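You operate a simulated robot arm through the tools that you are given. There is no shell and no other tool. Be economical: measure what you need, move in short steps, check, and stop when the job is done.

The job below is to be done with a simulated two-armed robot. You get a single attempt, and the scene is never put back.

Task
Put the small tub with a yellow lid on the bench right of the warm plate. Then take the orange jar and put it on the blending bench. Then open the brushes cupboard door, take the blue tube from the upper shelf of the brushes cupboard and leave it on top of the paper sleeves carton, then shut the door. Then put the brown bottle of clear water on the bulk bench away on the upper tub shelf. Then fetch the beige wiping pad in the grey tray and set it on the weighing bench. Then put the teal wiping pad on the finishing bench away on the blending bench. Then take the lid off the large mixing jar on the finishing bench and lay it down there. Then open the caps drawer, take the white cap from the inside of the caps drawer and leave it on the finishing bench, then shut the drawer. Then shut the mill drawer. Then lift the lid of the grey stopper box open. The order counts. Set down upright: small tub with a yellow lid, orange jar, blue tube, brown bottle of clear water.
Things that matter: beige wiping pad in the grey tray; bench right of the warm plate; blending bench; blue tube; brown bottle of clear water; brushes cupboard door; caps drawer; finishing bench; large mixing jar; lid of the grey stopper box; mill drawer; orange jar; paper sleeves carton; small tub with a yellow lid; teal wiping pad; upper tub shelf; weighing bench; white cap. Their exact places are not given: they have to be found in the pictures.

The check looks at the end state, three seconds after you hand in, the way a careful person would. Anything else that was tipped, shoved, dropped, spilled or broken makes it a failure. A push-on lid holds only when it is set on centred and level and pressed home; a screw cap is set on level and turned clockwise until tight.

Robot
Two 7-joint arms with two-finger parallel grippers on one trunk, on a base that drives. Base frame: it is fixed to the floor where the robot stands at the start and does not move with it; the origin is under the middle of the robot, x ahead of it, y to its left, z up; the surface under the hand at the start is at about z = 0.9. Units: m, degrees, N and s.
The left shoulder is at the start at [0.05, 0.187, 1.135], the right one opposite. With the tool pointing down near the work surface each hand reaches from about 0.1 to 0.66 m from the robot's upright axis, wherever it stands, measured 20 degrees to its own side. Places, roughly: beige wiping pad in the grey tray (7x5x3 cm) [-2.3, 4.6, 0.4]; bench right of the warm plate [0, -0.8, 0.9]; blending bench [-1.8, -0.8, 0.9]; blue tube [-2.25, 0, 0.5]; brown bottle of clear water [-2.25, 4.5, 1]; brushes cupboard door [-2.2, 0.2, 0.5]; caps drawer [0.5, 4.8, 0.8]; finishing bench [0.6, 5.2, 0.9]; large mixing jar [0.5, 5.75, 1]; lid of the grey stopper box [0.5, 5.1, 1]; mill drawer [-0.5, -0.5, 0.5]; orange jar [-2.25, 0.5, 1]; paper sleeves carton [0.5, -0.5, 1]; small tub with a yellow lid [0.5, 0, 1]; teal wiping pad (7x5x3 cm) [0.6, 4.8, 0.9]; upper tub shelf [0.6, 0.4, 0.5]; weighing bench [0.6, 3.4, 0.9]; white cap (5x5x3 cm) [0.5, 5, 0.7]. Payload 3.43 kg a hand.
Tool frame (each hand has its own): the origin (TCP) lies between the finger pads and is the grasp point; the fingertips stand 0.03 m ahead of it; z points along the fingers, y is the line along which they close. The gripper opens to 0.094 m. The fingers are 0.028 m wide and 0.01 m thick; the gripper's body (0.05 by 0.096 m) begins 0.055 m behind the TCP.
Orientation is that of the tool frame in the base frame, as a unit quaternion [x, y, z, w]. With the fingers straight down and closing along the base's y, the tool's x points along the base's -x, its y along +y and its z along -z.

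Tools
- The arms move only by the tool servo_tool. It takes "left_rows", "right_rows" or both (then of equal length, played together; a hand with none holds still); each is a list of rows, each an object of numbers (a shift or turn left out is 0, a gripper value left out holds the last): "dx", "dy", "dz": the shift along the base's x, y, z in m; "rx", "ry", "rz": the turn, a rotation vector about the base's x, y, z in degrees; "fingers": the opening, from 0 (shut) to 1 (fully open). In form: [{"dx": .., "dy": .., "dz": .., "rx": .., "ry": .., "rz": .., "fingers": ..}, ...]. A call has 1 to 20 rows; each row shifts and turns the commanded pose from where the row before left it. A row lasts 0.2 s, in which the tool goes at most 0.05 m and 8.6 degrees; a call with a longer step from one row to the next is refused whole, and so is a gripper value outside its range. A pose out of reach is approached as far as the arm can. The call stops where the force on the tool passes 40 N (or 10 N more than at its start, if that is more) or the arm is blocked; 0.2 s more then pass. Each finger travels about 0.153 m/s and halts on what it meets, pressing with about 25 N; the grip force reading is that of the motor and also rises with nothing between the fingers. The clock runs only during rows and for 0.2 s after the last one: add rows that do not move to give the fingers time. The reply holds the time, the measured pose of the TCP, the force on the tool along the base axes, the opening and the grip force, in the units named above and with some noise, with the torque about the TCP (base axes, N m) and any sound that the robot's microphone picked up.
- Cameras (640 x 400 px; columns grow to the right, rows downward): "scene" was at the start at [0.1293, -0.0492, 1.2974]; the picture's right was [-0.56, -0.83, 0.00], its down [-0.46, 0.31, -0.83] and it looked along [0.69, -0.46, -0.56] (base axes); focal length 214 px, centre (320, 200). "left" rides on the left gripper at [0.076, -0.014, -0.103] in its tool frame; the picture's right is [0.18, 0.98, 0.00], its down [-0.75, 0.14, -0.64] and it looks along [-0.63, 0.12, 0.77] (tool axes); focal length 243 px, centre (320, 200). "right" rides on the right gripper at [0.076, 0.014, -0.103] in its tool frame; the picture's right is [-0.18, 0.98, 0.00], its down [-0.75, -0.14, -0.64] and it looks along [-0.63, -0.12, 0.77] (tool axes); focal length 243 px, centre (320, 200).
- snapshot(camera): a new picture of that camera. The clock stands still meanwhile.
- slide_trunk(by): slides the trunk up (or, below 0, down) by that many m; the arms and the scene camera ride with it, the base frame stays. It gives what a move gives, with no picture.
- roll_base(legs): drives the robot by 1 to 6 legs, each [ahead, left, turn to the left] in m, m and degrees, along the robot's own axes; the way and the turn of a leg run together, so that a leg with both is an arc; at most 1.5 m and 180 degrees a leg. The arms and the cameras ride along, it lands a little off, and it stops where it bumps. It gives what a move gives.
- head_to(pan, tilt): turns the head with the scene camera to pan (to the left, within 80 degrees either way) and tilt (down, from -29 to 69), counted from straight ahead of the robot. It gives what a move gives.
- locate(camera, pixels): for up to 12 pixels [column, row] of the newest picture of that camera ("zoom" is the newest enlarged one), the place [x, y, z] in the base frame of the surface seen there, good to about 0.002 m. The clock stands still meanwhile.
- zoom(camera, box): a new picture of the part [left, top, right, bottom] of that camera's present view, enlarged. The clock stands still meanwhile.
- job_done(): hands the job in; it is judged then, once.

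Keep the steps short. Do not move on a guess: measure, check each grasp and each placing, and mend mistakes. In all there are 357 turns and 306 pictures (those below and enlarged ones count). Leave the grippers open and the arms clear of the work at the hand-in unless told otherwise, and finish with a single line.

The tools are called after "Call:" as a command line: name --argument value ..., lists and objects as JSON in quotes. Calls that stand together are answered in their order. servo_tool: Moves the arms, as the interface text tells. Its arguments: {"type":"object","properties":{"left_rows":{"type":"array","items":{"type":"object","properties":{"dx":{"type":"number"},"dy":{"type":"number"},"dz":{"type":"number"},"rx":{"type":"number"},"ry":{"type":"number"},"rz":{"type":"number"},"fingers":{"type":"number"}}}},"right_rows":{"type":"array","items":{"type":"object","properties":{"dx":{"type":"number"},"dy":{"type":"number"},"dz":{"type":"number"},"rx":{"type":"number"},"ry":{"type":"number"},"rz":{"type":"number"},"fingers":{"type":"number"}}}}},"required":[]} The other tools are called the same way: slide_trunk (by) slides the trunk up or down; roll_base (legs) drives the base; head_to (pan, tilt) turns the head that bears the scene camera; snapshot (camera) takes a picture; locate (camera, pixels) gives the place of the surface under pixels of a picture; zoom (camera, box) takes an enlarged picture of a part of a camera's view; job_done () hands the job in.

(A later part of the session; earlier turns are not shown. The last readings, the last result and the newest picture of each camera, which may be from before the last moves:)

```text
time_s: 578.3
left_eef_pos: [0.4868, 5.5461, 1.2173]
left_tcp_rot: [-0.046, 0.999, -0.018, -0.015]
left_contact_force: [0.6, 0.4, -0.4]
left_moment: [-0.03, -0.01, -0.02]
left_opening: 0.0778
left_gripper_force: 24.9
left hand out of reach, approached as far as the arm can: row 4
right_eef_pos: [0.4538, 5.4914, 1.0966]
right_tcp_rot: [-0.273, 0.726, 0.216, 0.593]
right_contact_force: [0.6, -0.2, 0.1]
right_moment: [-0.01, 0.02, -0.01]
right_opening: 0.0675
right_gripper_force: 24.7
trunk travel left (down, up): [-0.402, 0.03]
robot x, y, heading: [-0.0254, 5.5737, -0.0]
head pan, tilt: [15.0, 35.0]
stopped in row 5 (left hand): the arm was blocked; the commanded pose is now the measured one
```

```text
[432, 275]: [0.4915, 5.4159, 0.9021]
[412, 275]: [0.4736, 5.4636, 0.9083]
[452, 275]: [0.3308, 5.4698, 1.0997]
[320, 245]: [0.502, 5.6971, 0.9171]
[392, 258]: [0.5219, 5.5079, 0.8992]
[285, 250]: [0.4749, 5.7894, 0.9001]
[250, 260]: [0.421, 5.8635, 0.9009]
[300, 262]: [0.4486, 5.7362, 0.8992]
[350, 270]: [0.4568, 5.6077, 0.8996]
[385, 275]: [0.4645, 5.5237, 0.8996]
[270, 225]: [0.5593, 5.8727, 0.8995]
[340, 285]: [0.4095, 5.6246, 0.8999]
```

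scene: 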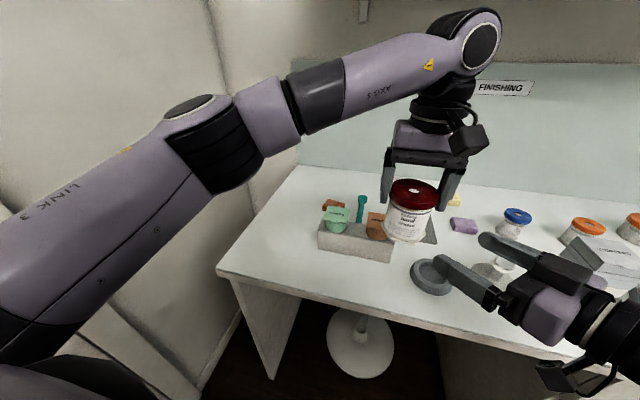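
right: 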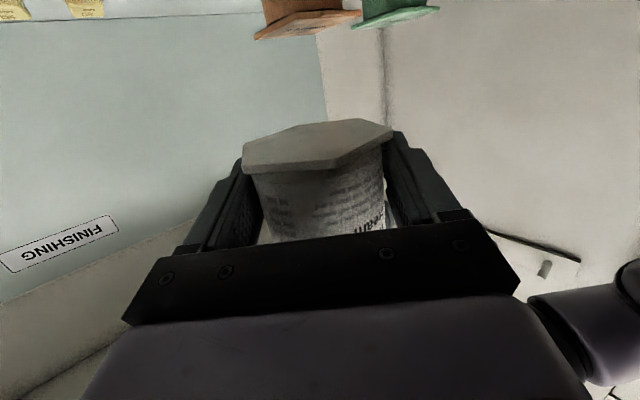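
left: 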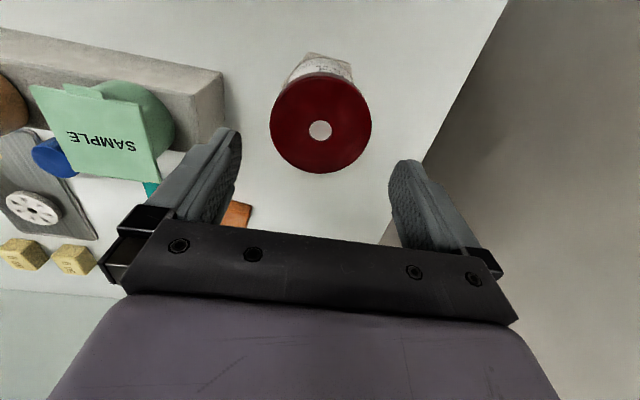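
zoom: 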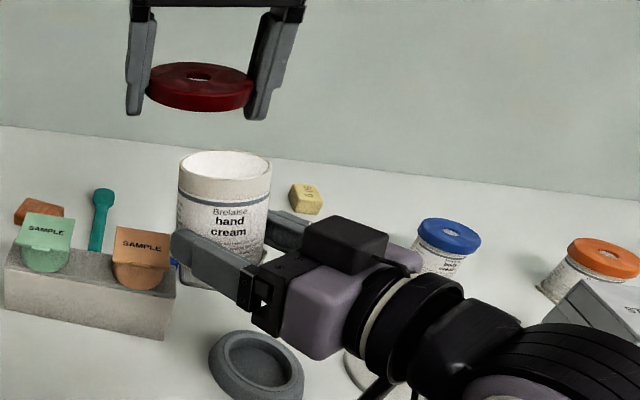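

Lid place: (0.445,5.72), free in front of the sample box. I move the left hand there and lower it.

Call:
servo_tool --left_rows '[{"dy": 0.03, "dx": -0.007, "rx": 2.1, "ry": -1.6}, {"dy": 0.03, "dx": -0.007}, {"dy": 0.03, "dx": -0.007}, {"dy": 0.03, "dx": -0.007, "dz": -0.02}, {"dy": 0.03, "dx": -0.007, "dz": -0.03}, {"dy": 0.024, "dx": -0.007, "dz": -0.04}, {"dz": -0.04}, {"dz": -0.04}, {"dz": -0.04}, {"dz": -0.04}, {}]'

Call:
zoom --camera "scene" --box '[230, 150, 430, 300]'

```text
time_s: 580.7
left_eef_pos: [0.4446, 5.7174, 0.9699]
left_tcp_rot: [-0.043, 0.999, 0.004, 0.001]
left_contact_force: [0.0, -0.6, 0.3]
left_moment: [0.02, -0.01, 0.0]
left_opening: 0.0773
left_gripper_force: 24.7
right_eef_pos: [0.4529, 5.4914, 1.0978]
right_tcp_rot: [-0.274, 0.725, 0.218, 0.593]
right_contact_force: [-0.1, 0.4, 0.4]
right_moment: [-0.05, 0.02, 0.0]
right_opening: 0.0676
right_gripper_force: 24.8
trunk travel left (down, up): [-0.402, 0.03]
robot x, y, heading: [-0.0256, 5.5726, -0.1]
head pan, tilt: [15.0, 35.0]
```

```text
2.67 times, centred on (330, 225) of scene
```

zoom: 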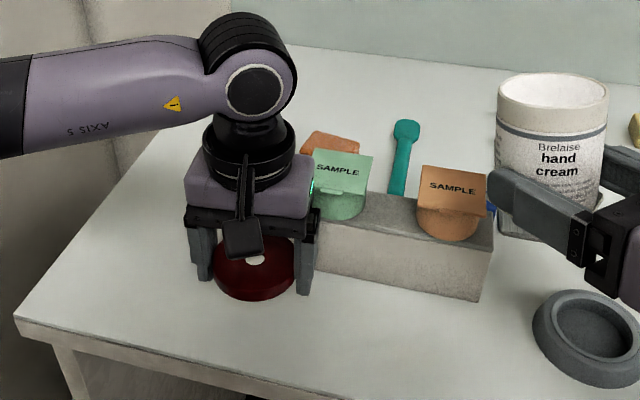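

Lower the last bit and release the lid.

Call:
servo_tool --left_rows '[{"dz": -0.02}, {"dz": -0.01}, {"dz": -0.006}, {}, {"fingers": 0.88}, {"fingers": 0.94}, {"fingers": 1}, {}, {"dz": 0.04}, {"dz": 0.04}, {"dz": 0.04}, {"dz": 0.04}, {"dy": 0.03, "dz": 0.02}, {}]'

Call:
zoom --camera "scene" --box '[230, 150, 430, 300]'

```text
time_s: 583.7
left_eef_pos: [0.4422, 5.75, 1.1071]
left_tcp_rot: [-0.044, 0.999, 0.003, 0.0]
left_contact_force: [0.1, -0.3, -0.2]
left_moment: [-0.04, 0.02, 0.04]
left_opening: 0.094
left_gripper_force: 0.0
right_eef_pos: [0.4533, 5.4919, 1.0974]
right_tcp_rot: [-0.273, 0.725, 0.216, 0.593]
right_contact_force: [-0.3, 0.2, 0.3]
right_moment: [-0.03, 0.02, -0.04]
right_opening: 0.0676
right_gripper_force: 25.2
trunk travel left (down, up): [-0.402, 0.03]
robot x, y, heading: [-0.0308, 5.5759, 0.1]
head pan, tilt: [15.0, 35.0]
```

```text
2.67 times, centred on (330, 225) of scene
```

zoom: 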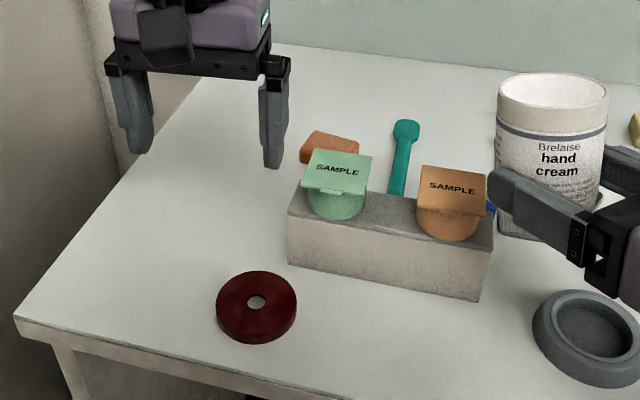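

The lid lies on the bench. Now set the open jar down at about (0.44,5.515): shift with the base and lower with the arm.

Call:
roll_base --legs '[[-0.02, 0.02, 0]]'

Call:
servo_tool --right_rows '[{"dz": -0.03}, {"dz": -0.03}, {"dz": -0.03}, {"dz": -0.03}, {"dz": -0.02}, {}]'

Call:
snapshot --camera "right"

Call:
snapshot --camera "scene"

```text
time_s: 584.5
left_eef_pos: [0.4219, 5.7708, 1.1063]
left_tcp_rot: [-0.044, 0.999, 0.002, 0.001]
left_contact_force: [-0.1, 0.4, 1.0]
left_moment: [0.0, 0.0, 0.02]
left_opening: 0.0939
left_gripper_force: 0.1
right_eef_pos: [0.4334, 5.5119, 1.0965]
right_tcp_rot: [-0.273, 0.725, 0.216, 0.594]
right_contact_force: [0.3, 0.3, 0.3]
right_moment: [0.0, 0.0, -0.01]
right_opening: 0.0674
right_gripper_force: 24.9
trunk travel left (down, up): [-0.402, 0.03]
robot x, y, heading: [-0.0448, 5.5932, -0.1]
head pan, tilt: [15.0, 35.0]
```

```text
time_s: 585.9
left_eef_pos: [0.4212, 5.7693, 1.1074]
left_tcp_rot: [-0.043, 0.999, 0.002, 0.001]
left_contact_force: [0.2, -0.1, 0.3]
left_moment: [0.0, -0.01, 0.03]
left_opening: 0.0942
left_gripper_force: 0.1
right_eef_pos: [0.432, 5.5106, 0.9596]
right_tcp_rot: [-0.274, 0.725, 0.216, 0.593]
right_contact_force: [0.3, -0.4, -0.1]
right_moment: [-0.03, -0.01, -0.02]
right_opening: 0.0675
right_gripper_force: 25.2
trunk travel left (down, up): [-0.402, 0.03]
robot x, y, heading: [-0.0471, 5.5927, -0.2]
head pan, tilt: [15.0, 35.0]
```

```text
81 pictures are left
```

right: 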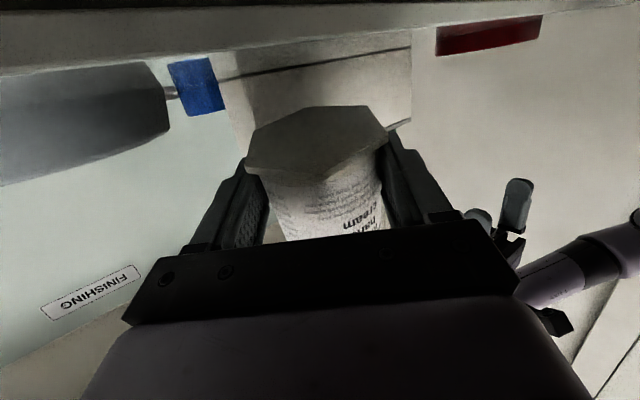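

```text
80 pictures are left
```

scene: 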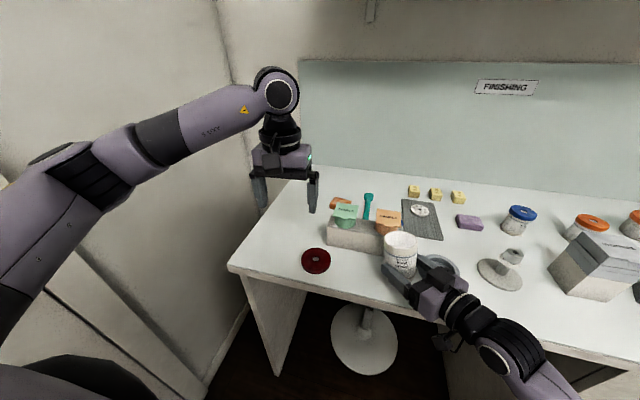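

Call:
zoom --camera "scene" --box '[350, 215, 470, 300]'

Call:
locate --camera "zoom" --pixels '[[220, 290], [200, 240], [190, 100], [350, 100], [270, 75], [270, 135], [235, 300], [350, 130]]'

```text
4.71 times, centred on (410, 258) of scene
```

zoom: 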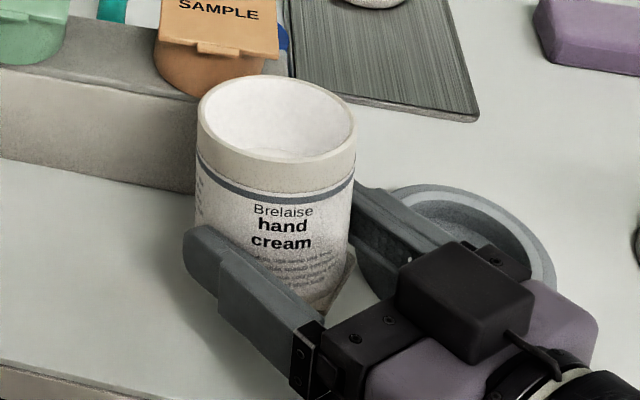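

```text
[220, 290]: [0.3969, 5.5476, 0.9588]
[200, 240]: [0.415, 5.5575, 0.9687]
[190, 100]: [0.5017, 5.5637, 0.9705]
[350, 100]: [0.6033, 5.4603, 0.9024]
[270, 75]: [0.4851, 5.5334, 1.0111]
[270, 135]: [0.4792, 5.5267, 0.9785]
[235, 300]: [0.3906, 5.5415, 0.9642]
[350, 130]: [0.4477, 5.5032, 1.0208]
```

The jar is tilted ~10° forward in the grip. Touching the bench will level its foot; I lower gently in small steps.

Call:
servo_tool --right_rows '[{"dz": -0.01}, {"dz": -0.006}, {"dz": -0.004}, {"dz": -0.003}, {}]'

Call:
zoom --camera "scene" --box '[350, 215, 470, 300]'

Call:
locate --camera "zoom" --pixels '[[270, 87], [350, 140], [225, 170], [200, 120], [290, 165]]'

```text
time_s: 587.1
left_eef_pos: [0.4215, 5.7692, 1.107]
left_tcp_rot: [-0.045, 0.999, 0.003, 0.0]
left_contact_force: [0.4, -0.6, -0.8]
left_moment: [0.0, 0.01, 0.01]
left_opening: 0.0941
left_gripper_force: 0.0
right_eef_pos: [0.4334, 5.5109, 0.9358]
right_tcp_rot: [-0.273, 0.725, 0.216, 0.594]
right_contact_force: [-0.5, 0.7, 1.2]
right_moment: [0.03, -0.04, 0.03]
right_opening: 0.0677
right_gripper_force: 25.2
trunk travel left (down, up): [-0.402, 0.03]
robot x, y, heading: [-0.0504, 5.5942, 0.0]
head pan, tilt: [15.0, 35.0]
```

```text
4.71 times, centred on (410, 258) of scene
```

zoom: 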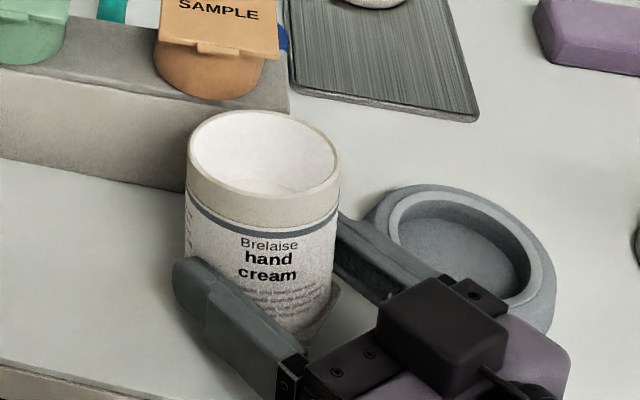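

```text
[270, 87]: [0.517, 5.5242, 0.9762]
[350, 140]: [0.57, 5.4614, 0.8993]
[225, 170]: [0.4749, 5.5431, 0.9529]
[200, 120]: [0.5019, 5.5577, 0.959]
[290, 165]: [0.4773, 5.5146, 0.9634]
```

Touching. Press a few mm more to level it, checking the rim heights.

Call:
servo_tool --right_rows '[{"dz": -0.002}, {"dz": -0.002}, {"dz": -0.002}, {}]'

Call:
zoom --camera "scene" --box '[350, 215, 470, 300]'

Call:
locate --camera "zoom" --pixels '[[265, 114], [188, 160], [338, 180], [260, 195], [200, 130], [330, 145]]'

```text
time_s: 588.1
left_eef_pos: [0.4202, 5.7695, 1.1086]
left_tcp_rot: [-0.044, 0.999, 0.003, 0.002]
left_contact_force: [-0.8, 0.6, -0.4]
left_moment: [-0.02, 0.0, 0.04]
left_opening: 0.0941
left_gripper_force: 0.1
right_eef_pos: [0.433, 5.5122, 0.9314]
right_tcp_rot: [-0.272, 0.721, 0.216, 0.599]
right_contact_force: [-1.5, -4.8, 19.3]
right_moment: [0.43, -0.8, -0.17]
right_opening: 0.0676
right_gripper_force: 25.2
trunk travel left (down, up): [-0.402, 0.03]
robot x, y, heading: [-0.0477, 5.5896, -0.4]
head pan, tilt: [15.0, 35.0]
```

```text
4.71 times, centred on (410, 258) of scene
```

zoom: 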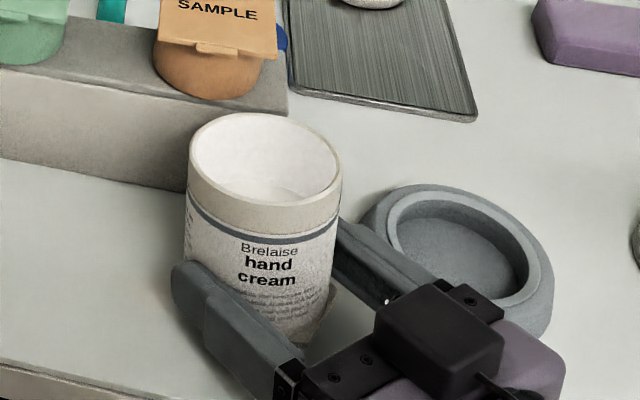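

```text
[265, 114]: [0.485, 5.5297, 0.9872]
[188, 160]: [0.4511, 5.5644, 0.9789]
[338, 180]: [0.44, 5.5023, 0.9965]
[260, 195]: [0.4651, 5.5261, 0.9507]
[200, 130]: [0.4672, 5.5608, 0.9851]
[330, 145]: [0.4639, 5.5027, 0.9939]
```

The cup will settle flat on its wide foot once released. I ease 3 mm up and open slowly.

Call:
servo_tool --right_rows '[{"dz": 0.002}, {"fingers": 0.75}, {"fingers": 0.8}, {"fingers": 0.9}, {"fingers": 1}, {}, {}]'

Call:
zoom --camera "scene" --box '[350, 215, 470, 300]'

Call:
locate --camera "zoom" --pixels '[[265, 117], [190, 160], [338, 180], [200, 135], [330, 145], [250, 200]]'

```text
time_s: 589.7
left_eef_pos: [0.421, 5.7707, 1.1071]
left_tcp_rot: [-0.044, 0.999, 0.003, 0.001]
left_contact_force: [0.5, -0.1, 0.1]
left_moment: [-0.02, -0.04, -0.02]
left_opening: 0.0939
left_gripper_force: 0.0
right_eef_pos: [0.4335, 5.5114, 0.9305]
right_tcp_rot: [-0.274, 0.725, 0.217, 0.594]
right_contact_force: [-0.3, 0.7, -0.3]
right_moment: [0.03, 0.03, 0.02]
right_opening: 0.094
right_gripper_force: 0.0
trunk travel left (down, up): [-0.402, 0.03]
robot x, y, heading: [-0.0489, 5.5904, 0.0]
head pan, tilt: [15.0, 35.0]
```

```text
4.71 times, centred on (410, 258) of scene
```

zoom: 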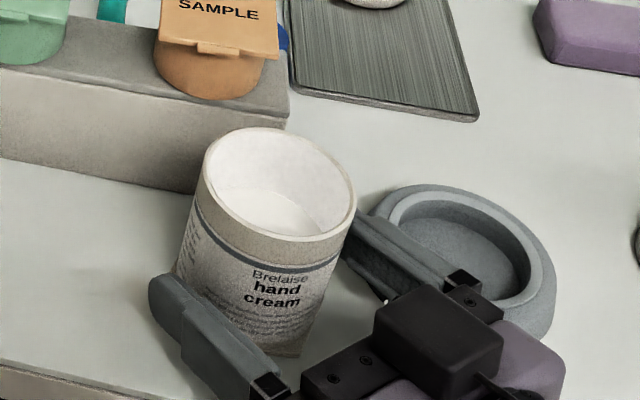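

```text
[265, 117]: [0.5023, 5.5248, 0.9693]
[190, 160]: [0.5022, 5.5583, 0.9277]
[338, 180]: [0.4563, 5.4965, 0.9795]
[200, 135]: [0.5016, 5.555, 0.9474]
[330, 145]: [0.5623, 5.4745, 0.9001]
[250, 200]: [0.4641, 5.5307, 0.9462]
```

The cup still leans; I look from the right camera.

Call:
snapshot --camera "right"

Call:
locate --camera "zoom" --pixels '[[270, 130], [215, 145], [205, 175], [240, 230], [300, 238], [345, 215], [350, 185], [310, 145], [290, 350], [215, 260]]'

```text
75 pictures are left
```

right: 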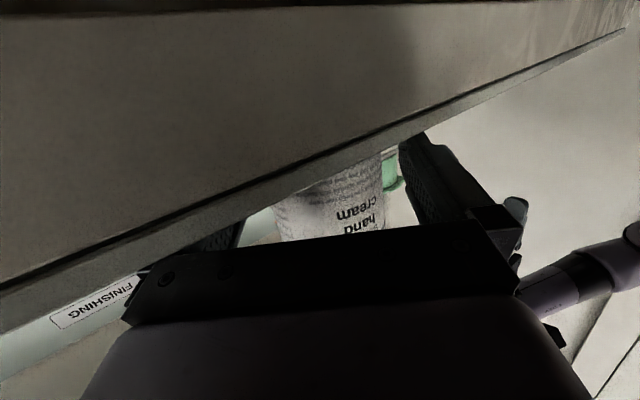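

```text
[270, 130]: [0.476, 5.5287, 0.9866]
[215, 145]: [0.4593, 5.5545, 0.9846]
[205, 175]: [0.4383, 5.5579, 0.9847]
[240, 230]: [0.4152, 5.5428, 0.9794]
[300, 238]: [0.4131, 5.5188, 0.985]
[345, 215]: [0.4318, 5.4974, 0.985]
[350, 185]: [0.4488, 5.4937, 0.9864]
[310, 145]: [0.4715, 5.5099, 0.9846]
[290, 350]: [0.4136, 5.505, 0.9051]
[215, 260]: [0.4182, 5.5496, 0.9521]
```

All rim points are at z≈0.985, so the cup stands level. I withdraw the right hand along its axis with the base.

Call:
roll_base --legs '[[-0.1, -0.085, 0], [-0.2, 0, 0]]'

Call:
snapshot --camera "scene"

```text
time_s: 592.3
left_eef_pos: [0.1218, 5.6843, 1.1085]
left_tcp_rot: [-0.042, 0.999, 0.003, 0.0]
left_contact_force: [-0.3, 0.0, 0.2]
left_moment: [-0.02, 0.02, 0.01]
left_opening: 0.0939
left_gripper_force: 0.1
right_eef_pos: [0.1328, 5.4278, 0.9304]
right_tcp_rot: [-0.272, 0.726, 0.215, 0.594]
right_contact_force: [0.5, 0.0, 0.9]
right_moment: [0.03, -0.04, -0.01]
right_opening: 0.0942
right_gripper_force: 0.1
trunk travel left (down, up): [-0.402, 0.03]
robot x, y, heading: [-0.3456, 5.5103, -0.5]
head pan, tilt: [15.0, 35.0]
```

```text
74 pictures are left
```

scene: 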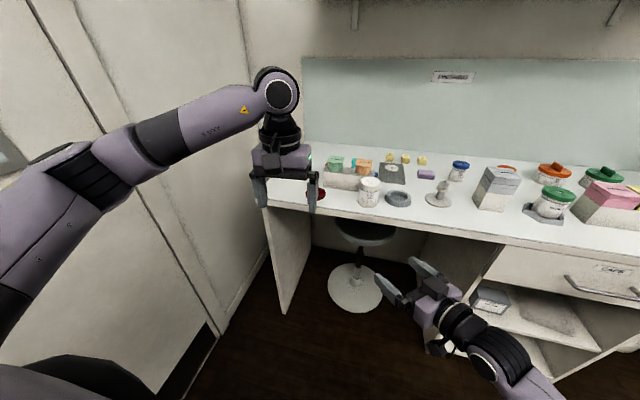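

Jar and lid are done. Next the caps drawer: its handle is a horizontal bar at z≈0.78. I turn the right hand to heading 0, level, and roll it 90° to grip the bar from above and below.

Call:
servo_tool --right_rows '[{"rz": -8.2, "dy": -0.02}, {"rz": -8.2, "dy": -0.02}, {"rz": -8.2, "dy": -0.02}, {"rz": -8, "dy": -0.02}, {"rz": -8, "dy": -0.02}, {"ry": -5.7, "dy": -0.02}, {"ry": -5.7, "dy": -0.02}, {}]'

Call:
servo_tool --right_rows '[{"rx": 8.2}, {"rx": 8.2}, {"rx": 8.2}, {"rx": 8.2}, {"rx": 8.2}, {"rx": 8.2}, {"rx": 8.2}, {"rx": 8.2}, {"rx": 8.2}, {"rx": 8.2}, {"rx": 8}, {}]'

```text
time_s: 594.1
left_eef_pos: [0.1238, 5.6856, 1.1067]
left_tcp_rot: [-0.042, 0.999, 0.003, 0.0]
left_contact_force: [0.4, 0.4, 0.4]
left_moment: [-0.04, 0.02, -0.03]
left_opening: 0.0941
left_gripper_force: 0.1
right_eef_pos: [0.1342, 5.2872, 0.9292]
right_tcp_rot: [-0.002, 0.709, -0.004, 0.706]
right_contact_force: [-0.3, 0.0, -0.1]
right_moment: [-0.03, 0.03, -0.06]
right_opening: 0.0941
right_gripper_force: 0.1
trunk travel left (down, up): [-0.402, 0.03]
robot x, y, heading: [-0.3457, 5.5129, -0.3]
head pan, tilt: [15.0, 35.0]
```

```text
time_s: 596.3
left_eef_pos: [0.1231, 5.6854, 1.1083]
left_tcp_rot: [-0.042, 0.999, 0.003, 0.001]
left_contact_force: [0.5, -0.1, -0.2]
left_moment: [0.01, 0.0, -0.02]
left_opening: 0.0941
left_gripper_force: 0.0
right_eef_pos: [0.1311, 5.2636, 0.9232]
right_tcp_rot: [0.395, 0.594, 0.409, 0.569]
right_contact_force: [0.1, 0.1, 0.1]
right_moment: [0.04, -0.01, 0.03]
right_opening: 0.094
right_gripper_force: 0.0
trunk travel left (down, up): [-0.402, 0.03]
robot x, y, heading: [-0.3469, 5.5121, -0.4]
head pan, tilt: [15.0, 35.0]
stopped in row 10 (right hand): the arm was blocked; the commanded pose is now the measured one
```

The roll stopped at ~69°. I try the other direction instead (to −90°).

Call:
servo_tool --right_rows '[{"rx": -8.3}, {"rx": -8.3}, {"rx": -8.3}, {"rx": -8.3}, {"rx": -8.3}, {"rx": -8.3}, {"rx": -8.3}, {"rx": -8.3}, {"rx": -8.3}, {"rx": -8.3}, {"rx": -8.3}, {"rx": -8.3}, {"rx": -8.3}, {"rx": -8.3}, {"rx": -8.3}, {"rx": -8.3}, {"rx": -8.3}, {"rx": -8.3}, {"rx": -8.3}, {}]'

Call:
snapshot --camera "scene"

```text
time_s: 600.5
left_eef_pos: [0.1239, 5.6861, 1.1079]
left_tcp_rot: [-0.042, 0.999, 0.002, 0.0]
left_contact_force: [-0.1, -0.7, -0.1]
left_moment: [0.02, 0.03, 0.01]
left_opening: 0.0939
left_gripper_force: 0.0
right_eef_pos: [0.13, 5.2655, 0.9229]
right_tcp_rot: [-0.483, 0.515, -0.503, 0.498]
right_contact_force: [-0.4, 0.8, -0.9]
right_moment: [0.01, 0.02, 0.01]
right_opening: 0.0939
right_gripper_force: 0.1
trunk travel left (down, up): [-0.402, 0.03]
robot x, y, heading: [-0.3466, 5.5071, -0.5]
head pan, tilt: [15.0, 35.0]
```

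```text
73 pictures are left
```

scene: 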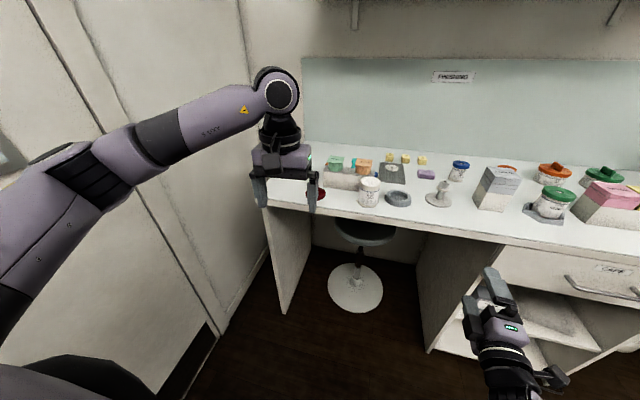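

Roll works this way. Lower the hand to handle height and drive to in front of the CAPS handle.

Call:
servo_tool --right_rows '[{"dz": -0.04}, {"dz": -0.04}, {"dz": -0.04}, {"dz": -0.021}, {}]' --left_rows '[{"dz": 0.03}, {"dz": 0.03}, {"dz": 0.03}, {"dz": 0.02}, {}]'

Call:
roll_base --legs '[[0.08, -0.44, 0.5]]'

Call:
head_to --pan -20 --tilt 45

Call:
snapshot --camera "scene"

Call:
snapshot --camera "right"

```text
time_s: 601.3
left_eef_pos: [0.1222, 5.6849, 1.1905]
left_tcp_rot: [-0.042, 0.999, 0.001, 0.001]
left_contact_force: [0.8, -0.4, -0.1]
left_moment: [-0.03, 0.01, -0.04]
left_opening: 0.0939
left_gripper_force: 0.0
right_eef_pos: [0.1227, 5.2124, 0.806]
right_tcp_rot: [0.545, -0.46, 0.534, -0.454]
right_contact_force: [0.5, 0.5, 1.0]
right_moment: [-0.03, 0.01, -0.01]
right_opening: 0.0941
right_gripper_force: 0.1
trunk travel left (down, up): [-0.402, 0.03]
robot x, y, heading: [-0.3466, 5.5126, -0.6]
head pan, tilt: [15.0, 35.0]
stopped in row 4 (right hand): the arm was blocked; the commanded pose is now the measured one
```

```text
time_s: 605.8
left_eef_pos: [0.2003, 5.2419, 1.1905]
left_tcp_rot: [-0.044, 0.999, 0.003, 0.001]
left_contact_force: [0.1, -0.3, 0.3]
left_moment: [0.01, -0.01, -0.01]
left_opening: 0.0939
left_gripper_force: 0.1
right_eef_pos: [0.2013, 4.7682, 0.8072]
right_tcp_rot: [0.546, -0.459, 0.533, -0.456]
right_contact_force: [-0.7, -0.3, -0.1]
right_moment: [-0.02, 0.0, -0.02]
right_opening: 0.0938
right_gripper_force: 0.0
trunk travel left (down, up): [-0.402, 0.03]
robot x, y, heading: [-0.2692, 5.0636, -0.1]
head pan, tilt: [15.0, 35.0]
```

```text
time_s: 606.8
left_eef_pos: [0.1981, 5.2417, 1.1918]
left_tcp_rot: [-0.045, 0.999, 0.003, 0.001]
left_contact_force: [-0.3, -0.4, 0.1]
left_moment: [-0.01, 0.01, -0.01]
left_opening: 0.0939
left_gripper_force: 0.0
right_eef_pos: [0.2021, 4.7686, 0.8064]
right_tcp_rot: [0.545, -0.46, 0.532, -0.456]
right_contact_force: [-0.3, 0.3, -0.5]
right_moment: [-0.04, -0.01, 0.01]
right_opening: 0.094
right_gripper_force: 0.0
trunk travel left (down, up): [-0.402, 0.03]
robot x, y, heading: [-0.2714, 5.0612, 0.2]
head pan, tilt: [-20.0, 45.0]
```

```text
72 pictures are left
```

scene: 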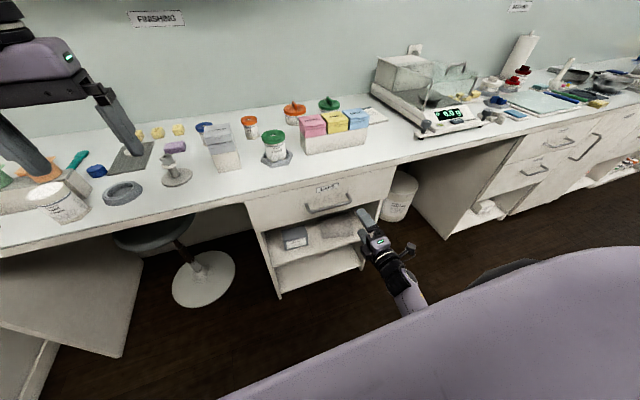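

```text
71 pictures are left
```

right: 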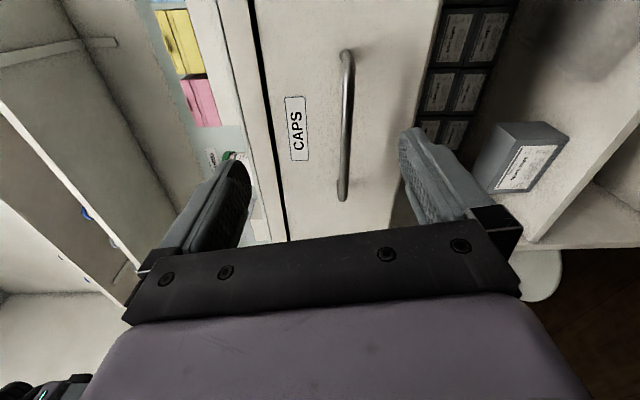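

Call:
locate --camera "right" --pixels '[[347, 60], [346, 120], [343, 190], [300, 130], [340, 130], [420, 60]]'

```text
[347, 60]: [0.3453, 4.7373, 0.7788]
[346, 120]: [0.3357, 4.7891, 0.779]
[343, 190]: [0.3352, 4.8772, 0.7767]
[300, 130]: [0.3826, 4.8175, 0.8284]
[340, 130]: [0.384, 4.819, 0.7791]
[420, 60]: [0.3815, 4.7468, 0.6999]
```

Bar at x≈0.34, z 0.779, y 4.735–4.88. Lower the trunk 2.8 cm and drive the fingers around the bar.

Call:
slide_trunk --by -0.0275

Call:
roll_base --legs '[[0.134, 0.032, 0]]'

Call:
snapshot --camera "right"

```text
time_s: 607.5
left_eef_pos: [0.1994, 5.2417, 1.1639]
left_tcp_rot: [-0.044, 0.999, 0.003, 0.0]
left_contact_force: [0.1, -0.3, -0.7]
left_moment: [0.02, -0.01, -0.01]
left_opening: 0.0941
left_gripper_force: 0.1
right_eef_pos: [0.2022, 4.7692, 0.7789]
right_tcp_rot: [0.545, -0.459, 0.533, -0.456]
right_contact_force: [0.7, 0.2, 0.4]
right_moment: [-0.01, 0.0, -0.04]
right_opening: 0.0939
right_gripper_force: 0.0
trunk travel left (down, up): [-0.374, 0.057]
robot x, y, heading: [-0.269, 5.0611, -0.2]
head pan, tilt: [-20.0, 45.0]
```

```text
time_s: 608.8
left_eef_pos: [0.332, 5.2737, 1.1631]
left_tcp_rot: [-0.045, 0.999, 0.003, 0.001]
left_contact_force: [-0.4, -0.8, -0.2]
left_moment: [0.0, 0.01, 0.02]
left_opening: 0.0939
left_gripper_force: 0.0
right_eef_pos: [0.3359, 4.8022, 0.7789]
right_tcp_rot: [0.546, -0.459, 0.532, -0.456]
right_contact_force: [1.0, 0.6, 0.2]
right_moment: [-0.01, -0.04, 0.02]
right_opening: 0.0939
right_gripper_force: 0.0
trunk travel left (down, up): [-0.374, 0.057]
robot x, y, heading: [-0.1364, 5.0943, -0.0]
head pan, tilt: [-20.0, 45.0]
```

```text
70 pictures are left
```

right: 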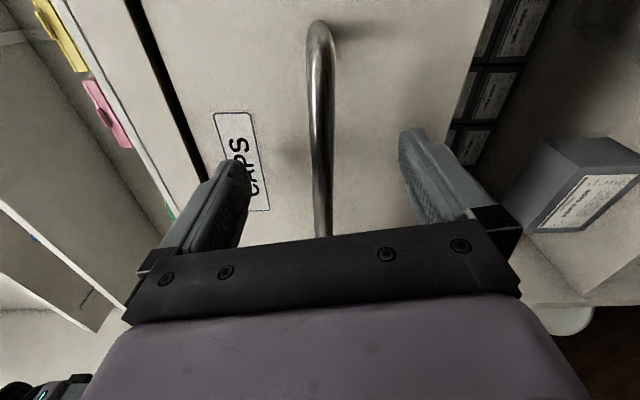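

Bar is centred between the fingers. Close and pull back 0.28 m with the base.

Call:
servo_tool --right_rows '[{"fingers": 0.3}, {"fingers": 0.1}, {"fingers": 0}, {}]'

Call:
roll_base --legs '[[-0.14, 0, 0], [-0.12, 0, 0]]'

Call:
snapshot --camera "scene"

```text
time_s: 609.8
left_eef_pos: [0.3317, 5.2749, 1.1638]
left_tcp_rot: [-0.046, 0.999, 0.003, 0.0]
left_contact_force: [-0.1, 0.5, -0.6]
left_moment: [-0.01, -0.01, -0.03]
left_opening: 0.0937
left_gripper_force: 0.1
right_eef_pos: [0.3349, 4.8016, 0.7785]
right_tcp_rot: [0.546, -0.462, 0.53, -0.456]
right_contact_force: [-0.7, 1.5, -9.0]
right_moment: [1.64, 0.09, -0.32]
right_opening: 0.0162
right_gripper_force: 45.3
trunk travel left (down, up): [-0.374, 0.057]
robot x, y, heading: [-0.1376, 5.0956, -0.3]
head pan, tilt: [-20.0, 45.0]
```

```text
time_s: 612.0
left_eef_pos: [0.068, 5.2734, 1.1633]
left_tcp_rot: [-0.044, 0.999, 0.003, 0.0]
left_contact_force: [-0.5, -0.4, 0.1]
left_moment: [0.0, -0.02, 0.01]
left_opening: 0.0943
left_gripper_force: 0.1
right_eef_pos: [0.0698, 4.8026, 0.778]
right_tcp_rot: [0.546, -0.461, 0.531, -0.455]
right_contact_force: [-0.4, 14.8, -14.9]
right_moment: [1.19, 0.08, 0.41]
right_opening: 0.0161
right_gripper_force: 44.8
trunk travel left (down, up): [-0.374, 0.057]
robot x, y, heading: [-0.4016, 5.0967, -0.0]
head pan, tilt: [-20.0, 45.0]
```

```text
69 pictures are left
```

scene: 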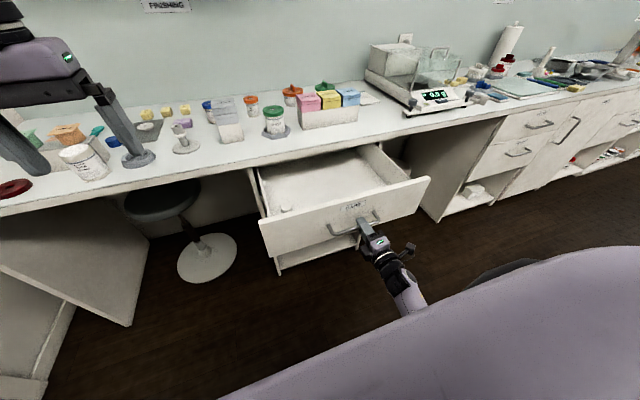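

The drawer is open 26 cm. A white item is at (286,208) inside. I zoom and measure.

Call:
zoom --camera "scene" --box '[240, 140, 440, 270]'

Call:
locate --camera "zoom" --pixels '[[148, 215], [130, 222], [165, 222], [147, 232], [200, 170], [300, 100], [100, 200], [150, 250], [560, 130], [75, 130]]'

```text
3.08 times, centred on (340, 205) of scene
```

zoom: 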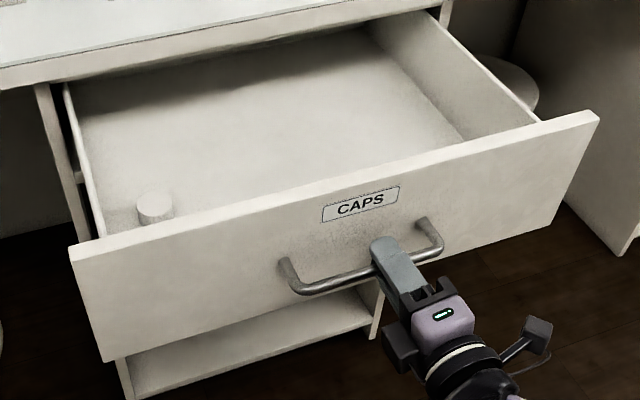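

```text
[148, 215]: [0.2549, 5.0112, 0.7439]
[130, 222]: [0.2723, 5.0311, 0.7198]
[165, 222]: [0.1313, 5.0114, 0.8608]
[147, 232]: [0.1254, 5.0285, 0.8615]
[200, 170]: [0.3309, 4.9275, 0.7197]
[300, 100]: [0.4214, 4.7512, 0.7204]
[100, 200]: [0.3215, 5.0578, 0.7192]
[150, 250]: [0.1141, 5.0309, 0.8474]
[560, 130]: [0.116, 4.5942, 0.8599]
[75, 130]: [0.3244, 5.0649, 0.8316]
```

The cap sits near the left-front corner. I release the handle, back off a bit and raise the right hand out of the way.

Call:
servo_tool --right_rows '[{"fingers": 0.6}, {"fingers": 1}, {}]'

Call:
roll_base --legs '[[-0.1, 0, 0]]'

Call:
servo_tool --right_rows '[{"dz": 0.04, "dx": -0.01}, {"dz": 0.04, "dx": -0.01}, {"dz": 0.04, "dx": -0.01}, {"dz": 0.04, "dx": -0.01}, {"dz": 0.04, "dx": -0.01}, {}]' --left_rows '[{"rz": 8, "dz": 0.01}, {"rz": 8, "dz": 0.01}, {"rz": 8}, {"rz": 8}, {"rz": 8}, {"rz": 8}]'

Call:
zoom --camera "scene" --box '[240, 140, 440, 270]'

```text
time_s: 612.8
left_eef_pos: [0.0683, 5.2721, 1.1643]
left_tcp_rot: [-0.044, 0.999, 0.003, 0.0]
left_contact_force: [-0.1, -0.1, 0.5]
left_moment: [0.0, -0.01, 0.02]
left_opening: 0.0942
left_gripper_force: 0.1
right_eef_pos: [0.0691, 4.802, 0.7779]
right_tcp_rot: [0.546, -0.461, 0.532, -0.455]
right_contact_force: [0.6, -0.4, 0.3]
right_moment: [-0.01, 0.01, 0.0]
right_opening: 0.0938
right_gripper_force: 0.1
trunk travel left (down, up): [-0.374, 0.057]
robot x, y, heading: [-0.4036, 5.0956, -0.0]
head pan, tilt: [-20.0, 45.0]
```

```text
time_s: 613.9
left_eef_pos: [-0.0312, 5.2718, 1.1642]
left_tcp_rot: [-0.043, 0.999, 0.003, 0.001]
left_contact_force: [-0.7, -0.4, 1.4]
left_moment: [0.01, -0.03, 0.0]
left_opening: 0.094
left_gripper_force: 0.1
right_eef_pos: [-0.0313, 4.7995, 0.7776]
right_tcp_rot: [0.545, -0.46, 0.533, -0.455]
right_contact_force: [0.6, -1.2, 0.0]
right_moment: [0.01, 0.03, 0.0]
right_opening: 0.0939
right_gripper_force: 0.1
trunk travel left (down, up): [-0.374, 0.057]
robot x, y, heading: [-0.5022, 5.0982, -0.2]
head pan, tilt: [-20.0, 45.0]
```

```text
time_s: 615.3
left_eef_pos: [-0.0314, 5.2716, 1.1829]
left_tcp_rot: [-0.446, 0.895, 0.003, 0.0]
left_contact_force: [0.7, 0.8, -0.9]
left_moment: [0.04, 0.0, 0.0]
left_opening: 0.094
left_gripper_force: 0.0
right_eef_pos: [-0.0813, 4.8004, 0.9764]
right_tcp_rot: [0.546, -0.462, 0.532, -0.454]
right_contact_force: [1.0, 0.0, 0.1]
right_moment: [0.0, 0.0, 0.0]
right_opening: 0.0943
right_gripper_force: 0.0
trunk travel left (down, up): [-0.374, 0.057]
robot x, y, heading: [-0.4986, 5.0984, -0.3]
head pan, tilt: [-20.0, 45.0]
```

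```text
3.08 times, centred on (340, 205) of scene
```

zoom: 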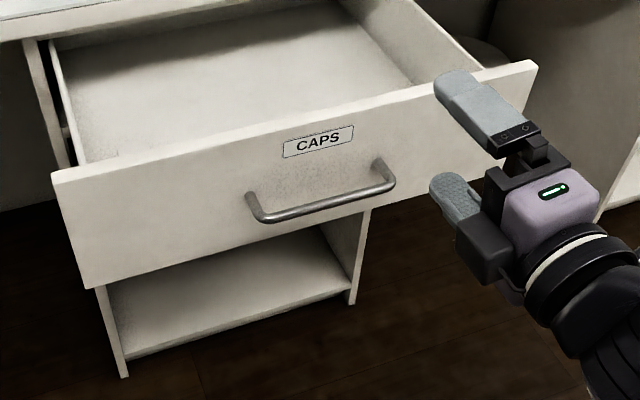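

Now base to about (−0.25,4.80): left hand over the drawer, and look through its camera.

Call:
roll_base --legs '[[0, -0.3, 0], [0.24, 0, 0]]'

Call:
servo_tool --left_rows '[{"rz": 7.5}, {"rz": 7.5}, {"rz": 7.5}, {"rz": 7.5}, {"rz": 7}, {}]'

Call:
snapshot --camera "left"

```text
time_s: 620.0
left_eef_pos: [0.2127, 4.97, 1.182]
left_tcp_rot: [-0.445, 0.896, 0.003, -0.001]
left_contact_force: [-0.8, 0.5, 0.5]
left_moment: [-0.02, -0.01, -0.04]
left_opening: 0.0939
left_gripper_force: 0.1
right_eef_pos: [0.1621, 4.4996, 0.9748]
right_tcp_rot: [0.546, -0.461, 0.533, -0.453]
right_contact_force: [0.3, 0.1, 0.3]
right_moment: [0.01, 0.02, -0.02]
right_opening: 0.0939
right_gripper_force: 0.1
trunk travel left (down, up): [-0.374, 0.057]
robot x, y, heading: [-0.2604, 4.7978, -0.4]
head pan, tilt: [-20.0, 45.0]
```

```text
time_s: 621.4
left_eef_pos: [0.2111, 4.9711, 1.1847]
left_tcp_rot: [-0.706, 0.708, 0.002, -0.001]
left_contact_force: [-0.5, 0.5, -0.1]
left_moment: [0.03, 0.0, -0.01]
left_opening: 0.094
left_gripper_force: 0.0
right_eef_pos: [0.1614, 4.4986, 0.9766]
right_tcp_rot: [0.546, -0.461, 0.533, -0.454]
right_contact_force: [0.9, -0.2, 0.7]
right_moment: [0.02, 0.0, -0.01]
right_opening: 0.094
right_gripper_force: 0.1
trunk travel left (down, up): [-0.374, 0.057]
robot x, y, heading: [-0.2595, 4.795, -0.3]
head pan, tilt: [-20.0, 45.0]
```

```text
66 pictures are left
```

left: 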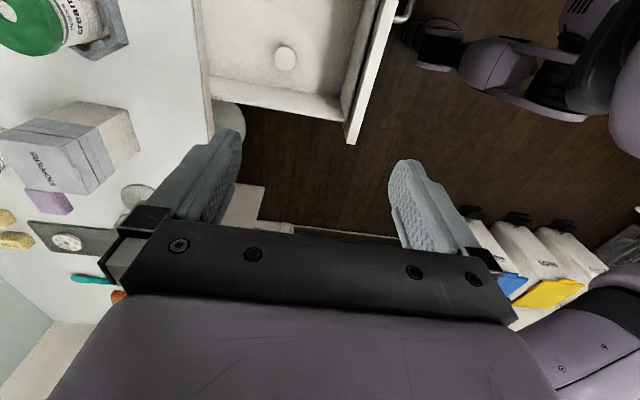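

The cap is at (285,57) in the left picture. I measure it.

Call:
locate --camera "left" --pixels '[[285, 57], [276, 57], [294, 57], [285, 48], [285, 67], [250, 95], [345, 95], [215, 60], [262, 30]]'

```text
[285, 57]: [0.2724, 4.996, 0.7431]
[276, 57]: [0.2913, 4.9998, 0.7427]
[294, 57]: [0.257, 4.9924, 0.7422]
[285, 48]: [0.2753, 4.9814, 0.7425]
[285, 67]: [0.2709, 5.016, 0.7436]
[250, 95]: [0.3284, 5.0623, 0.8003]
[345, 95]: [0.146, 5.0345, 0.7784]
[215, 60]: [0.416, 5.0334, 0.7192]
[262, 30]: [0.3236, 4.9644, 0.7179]
```

Cap centre (0.273,4.998). Move over it and descend into the drawer.

Call:
servo_tool --left_rows '[{"dx": 0.03, "dy": 0.013}, {"dx": 0.032, "dy": 0.014}, {"dz": -0.045}, {"dz": -0.045}, {"dz": -0.045}, {"dz": -0.045}, {"dz": -0.045}, {"dz": -0.045}, {"dz": -0.04}, {}]'

Call:
snapshot --camera "left"

```text
time_s: 623.5
left_eef_pos: [0.2721, 5.0003, 0.8731]
left_tcp_rot: [-0.706, 0.709, 0.001, 0.0]
left_contact_force: [-0.1, 0.1, 0.1]
left_moment: [0.02, 0.04, 0.0]
left_opening: 0.0939
left_gripper_force: 0.1
right_eef_pos: [0.1602, 4.4992, 0.977]
right_tcp_rot: [0.545, -0.461, 0.533, -0.454]
right_contact_force: [0.0, -0.3, 0.5]
right_moment: [-0.02, 0.0, 0.02]
right_opening: 0.0941
right_gripper_force: 0.0
trunk travel left (down, up): [-0.374, 0.057]
robot x, y, heading: [-0.2573, 4.7924, -0.2]
head pan, tilt: [-20.0, 45.0]
```

```text
65 pictures are left
```

left: 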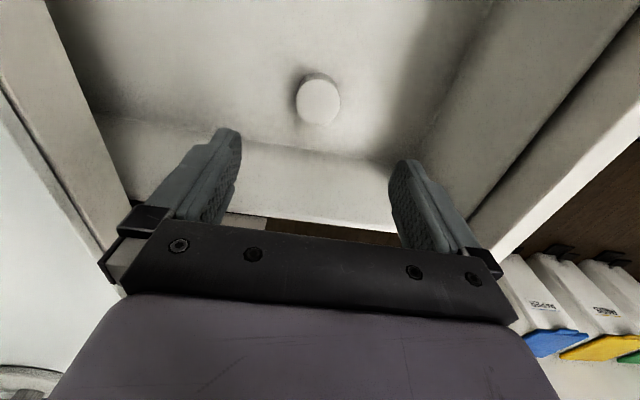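

Centred. Down to z≈0.757 and close.

Call:
servo_tool --left_rows '[{"dz": -0.04}, {"dz": -0.04}, {"dz": -0.025}, {"dz": -0.011}, {}, {"fingers": 0.7}, {"fingers": 0.5}, {"fingers": 0.3}, {"fingers": 0.2}, {}]'

Call:
snapshot --camera "left"

```text
time_s: 625.8
left_eef_pos: [0.2744, 4.9997, 0.7556]
left_tcp_rot: [-0.706, 0.708, 0.003, -0.001]
left_contact_force: [-0.1, -0.9, 0.1]
left_moment: [0.0, -0.01, 0.02]
left_opening: 0.0387
left_gripper_force: 25.2
right_eef_pos: [0.1606, 4.4994, 0.9761]
right_tcp_rot: [0.546, -0.462, 0.532, -0.454]
right_contact_force: [-0.2, -0.2, -0.7]
right_moment: [0.02, 0.0, -0.02]
right_opening: 0.094
right_gripper_force: 0.0
trunk travel left (down, up): [-0.374, 0.057]
robot x, y, heading: [-0.2558, 4.7956, -0.4]
head pan, tilt: [-20.0, 45.0]
```

```text
64 pictures are left
```

left: 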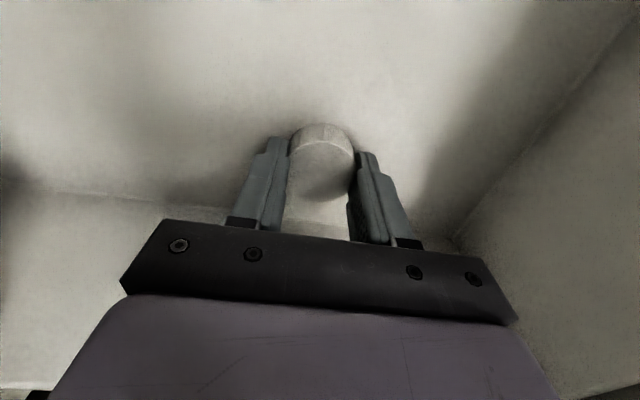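

Gripped (0.039). Lift out straight up to z≈1.1.

Call:
servo_tool --left_rows '[{"dz": 0.04}, {"dz": 0.045}, {"dz": 0.045}, {"dz": 0.045}, {"dz": 0.045}, {"dz": 0.045}, {"dz": 0.045}, {"dz": 0.035}, {}]'

Call:
roll_base --legs '[[-0.25, 0, 0], [0, 0.65, 0], [0.4, 0, 0]]'

Call:
head_to --pan 15 --tilt 45

Call:
snapshot --camera "scene"

```text
time_s: 627.8
left_eef_pos: [0.2771, 4.9978, 1.103]
left_tcp_rot: [-0.706, 0.709, 0.003, -0.001]
left_contact_force: [-0.2, 0.6, 0.7]
left_moment: [-0.01, 0.01, 0.0]
left_opening: 0.0387
left_gripper_force: 24.4
right_eef_pos: [0.1621, 4.4993, 0.9764]
right_tcp_rot: [0.545, -0.461, 0.533, -0.454]
right_contact_force: [0.4, -0.2, 0.5]
right_moment: [-0.01, 0.0, -0.03]
right_opening: 0.094
right_gripper_force: 0.0
trunk travel left (down, up): [-0.374, 0.057]
robot x, y, heading: [-0.2554, 4.7933, -0.2]
head pan, tilt: [-20.0, 45.0]
```

```text
time_s: 637.4
left_eef_pos: [0.4484, 5.6166, 1.1022]
left_tcp_rot: [-0.696, 0.718, 0.002, -0.001]
left_contact_force: [0.1, 0.0, -0.4]
left_moment: [-0.04, -0.01, 0.02]
left_opening: 0.0385
left_gripper_force: 25.1
right_eef_pos: [0.3187, 5.1224, 0.9751]
right_tcp_rot: [0.539, -0.47, 0.539, -0.446]
right_contact_force: [-0.1, 0.1, -0.5]
right_moment: [0.01, -0.01, 0.02]
right_opening: 0.0938
right_gripper_force: 0.0
trunk travel left (down, up): [-0.374, 0.057]
robot x, y, heading: [-0.0912, 5.4295, -1.6]
head pan, tilt: [-20.0, 45.0]
```

```text
time_s: 638.4
left_eef_pos: [0.4487, 5.6163, 1.1019]
left_tcp_rot: [-0.696, 0.718, 0.003, -0.001]
left_contact_force: [0.1, -0.2, -0.2]
left_moment: [0.01, 0.0, 0.0]
left_opening: 0.0389
left_gripper_force: 25.0
right_eef_pos: [0.3184, 5.1208, 0.9761]
right_tcp_rot: [0.539, -0.469, 0.539, -0.447]
right_contact_force: [0.3, 0.7, 0.0]
right_moment: [0.0, -0.01, 0.01]
right_opening: 0.0938
right_gripper_force: 0.0
trunk travel left (down, up): [-0.374, 0.057]
robot x, y, heading: [-0.0936, 5.4284, -2.0]
head pan, tilt: [15.0, 45.0]
```

```text
63 pictures are left
```

scene: 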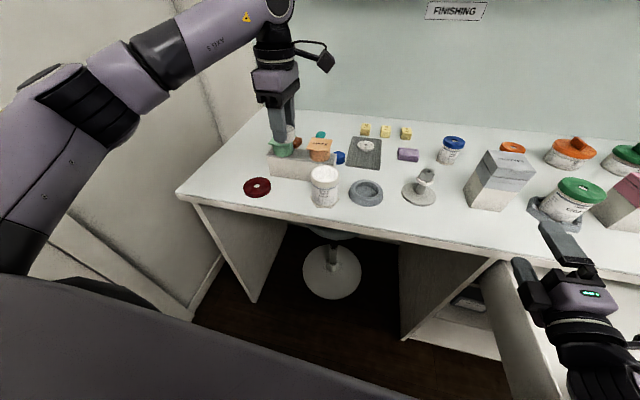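

Spot (0.435,5.62) between lid and cup is free. Lower and release the cap.

Call:
servo_tool --left_rows '[{"dx": -0.013, "dy": 0.004}, {"dz": -0.045}, {"dz": -0.045}, {"dz": -0.04}, {"dz": -0.025}, {"dz": -0.006}, {"dz": -0.003}, {}]'

Call:
zoom --camera "scene" --box '[210, 90, 370, 230]'

```text
time_s: 640.2
left_eef_pos: [0.4346, 5.6206, 0.9367]
left_tcp_rot: [-0.696, 0.718, 0.002, -0.002]
left_contact_force: [-0.1, 0.6, -0.3]
left_moment: [0.03, -0.02, 0.01]
left_opening: 0.0386
left_gripper_force: 24.9
right_eef_pos: [0.3183, 5.1212, 0.9763]
right_tcp_rot: [0.539, -0.469, 0.538, -0.447]
right_contact_force: [-0.4, 0.3, 0.1]
right_moment: [0.03, 0.01, -0.02]
right_opening: 0.0941
right_gripper_force: 0.0
trunk travel left (down, up): [-0.374, 0.057]
robot x, y, heading: [-0.0954, 5.4278, -1.9]
head pan, tilt: [15.0, 45.0]
```

```text
2.86 times, centred on (290, 160) of scene
```

zoom: 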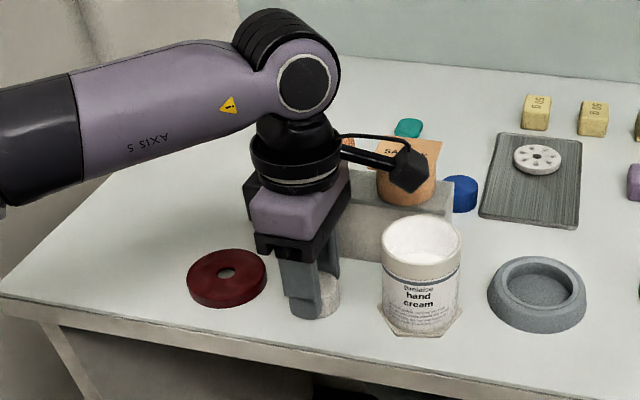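

Call:
servo_tool --left_rows '[{"dz": -0.002}, {"fingers": 0.6}, {"fingers": 0.7}, {}, {"dz": 0.04}, {"dz": 0.045}, {"dz": 0.045}, {"dz": 0.045}, {"dx": -0.03, "dz": 0.03}, {}]'

Call:
roll_base --legs '[[-0.4, 0, 1.9]]'

Call:
snapshot --camera "scene"

```text
time_s: 642.4
left_eef_pos: [0.4051, 5.6211, 1.141]
left_tcp_rot: [-0.696, 0.718, 0.002, 0.0]
left_contact_force: [-1.0, 0.7, -0.3]
left_moment: [-0.01, -0.03, 0.01]
left_opening: 0.0658
left_gripper_force: 0.0
right_eef_pos: [0.3197, 5.1221, 0.9761]
right_tcp_rot: [0.539, -0.469, 0.539, -0.446]
right_contact_force: [-0.3, 0.5, 1.1]
right_moment: [-0.01, -0.01, 0.03]
right_opening: 0.0937
right_gripper_force: 0.1
trunk travel left (down, up): [-0.374, 0.057]
robot x, y, heading: [-0.0942, 5.4274, -1.9]
head pan, tilt: [15.0, 45.0]
```

```text
time_s: 644.9
left_eef_pos: [-0.0098, 5.6423, 1.1429]
left_tcp_rot: [-0.704, 0.71, 0.002, -0.001]
left_contact_force: [-0.1, 0.5, -1.1]
left_moment: [-0.01, 0.0, -0.02]
left_opening: 0.0656
left_gripper_force: 0.0
right_eef_pos: [-0.0844, 5.1394, 0.9763]
right_tcp_rot: [0.544, -0.462, 0.534, -0.453]
right_contact_force: [-0.3, 0.6, 0.1]
right_moment: [-0.02, -0.01, 0.02]
right_opening: 0.0942
right_gripper_force: 0.1
trunk travel left (down, up): [-0.374, 0.057]
robot x, y, heading: [-0.5035, 5.4394, -0.5]
head pan, tilt: [15.0, 45.0]
```

```text
61 pictures are left
```

scene: 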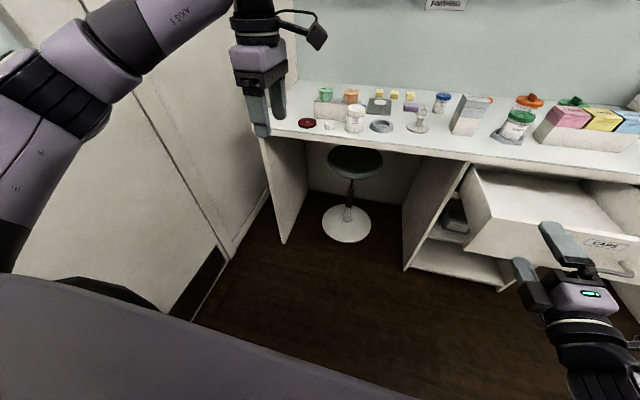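

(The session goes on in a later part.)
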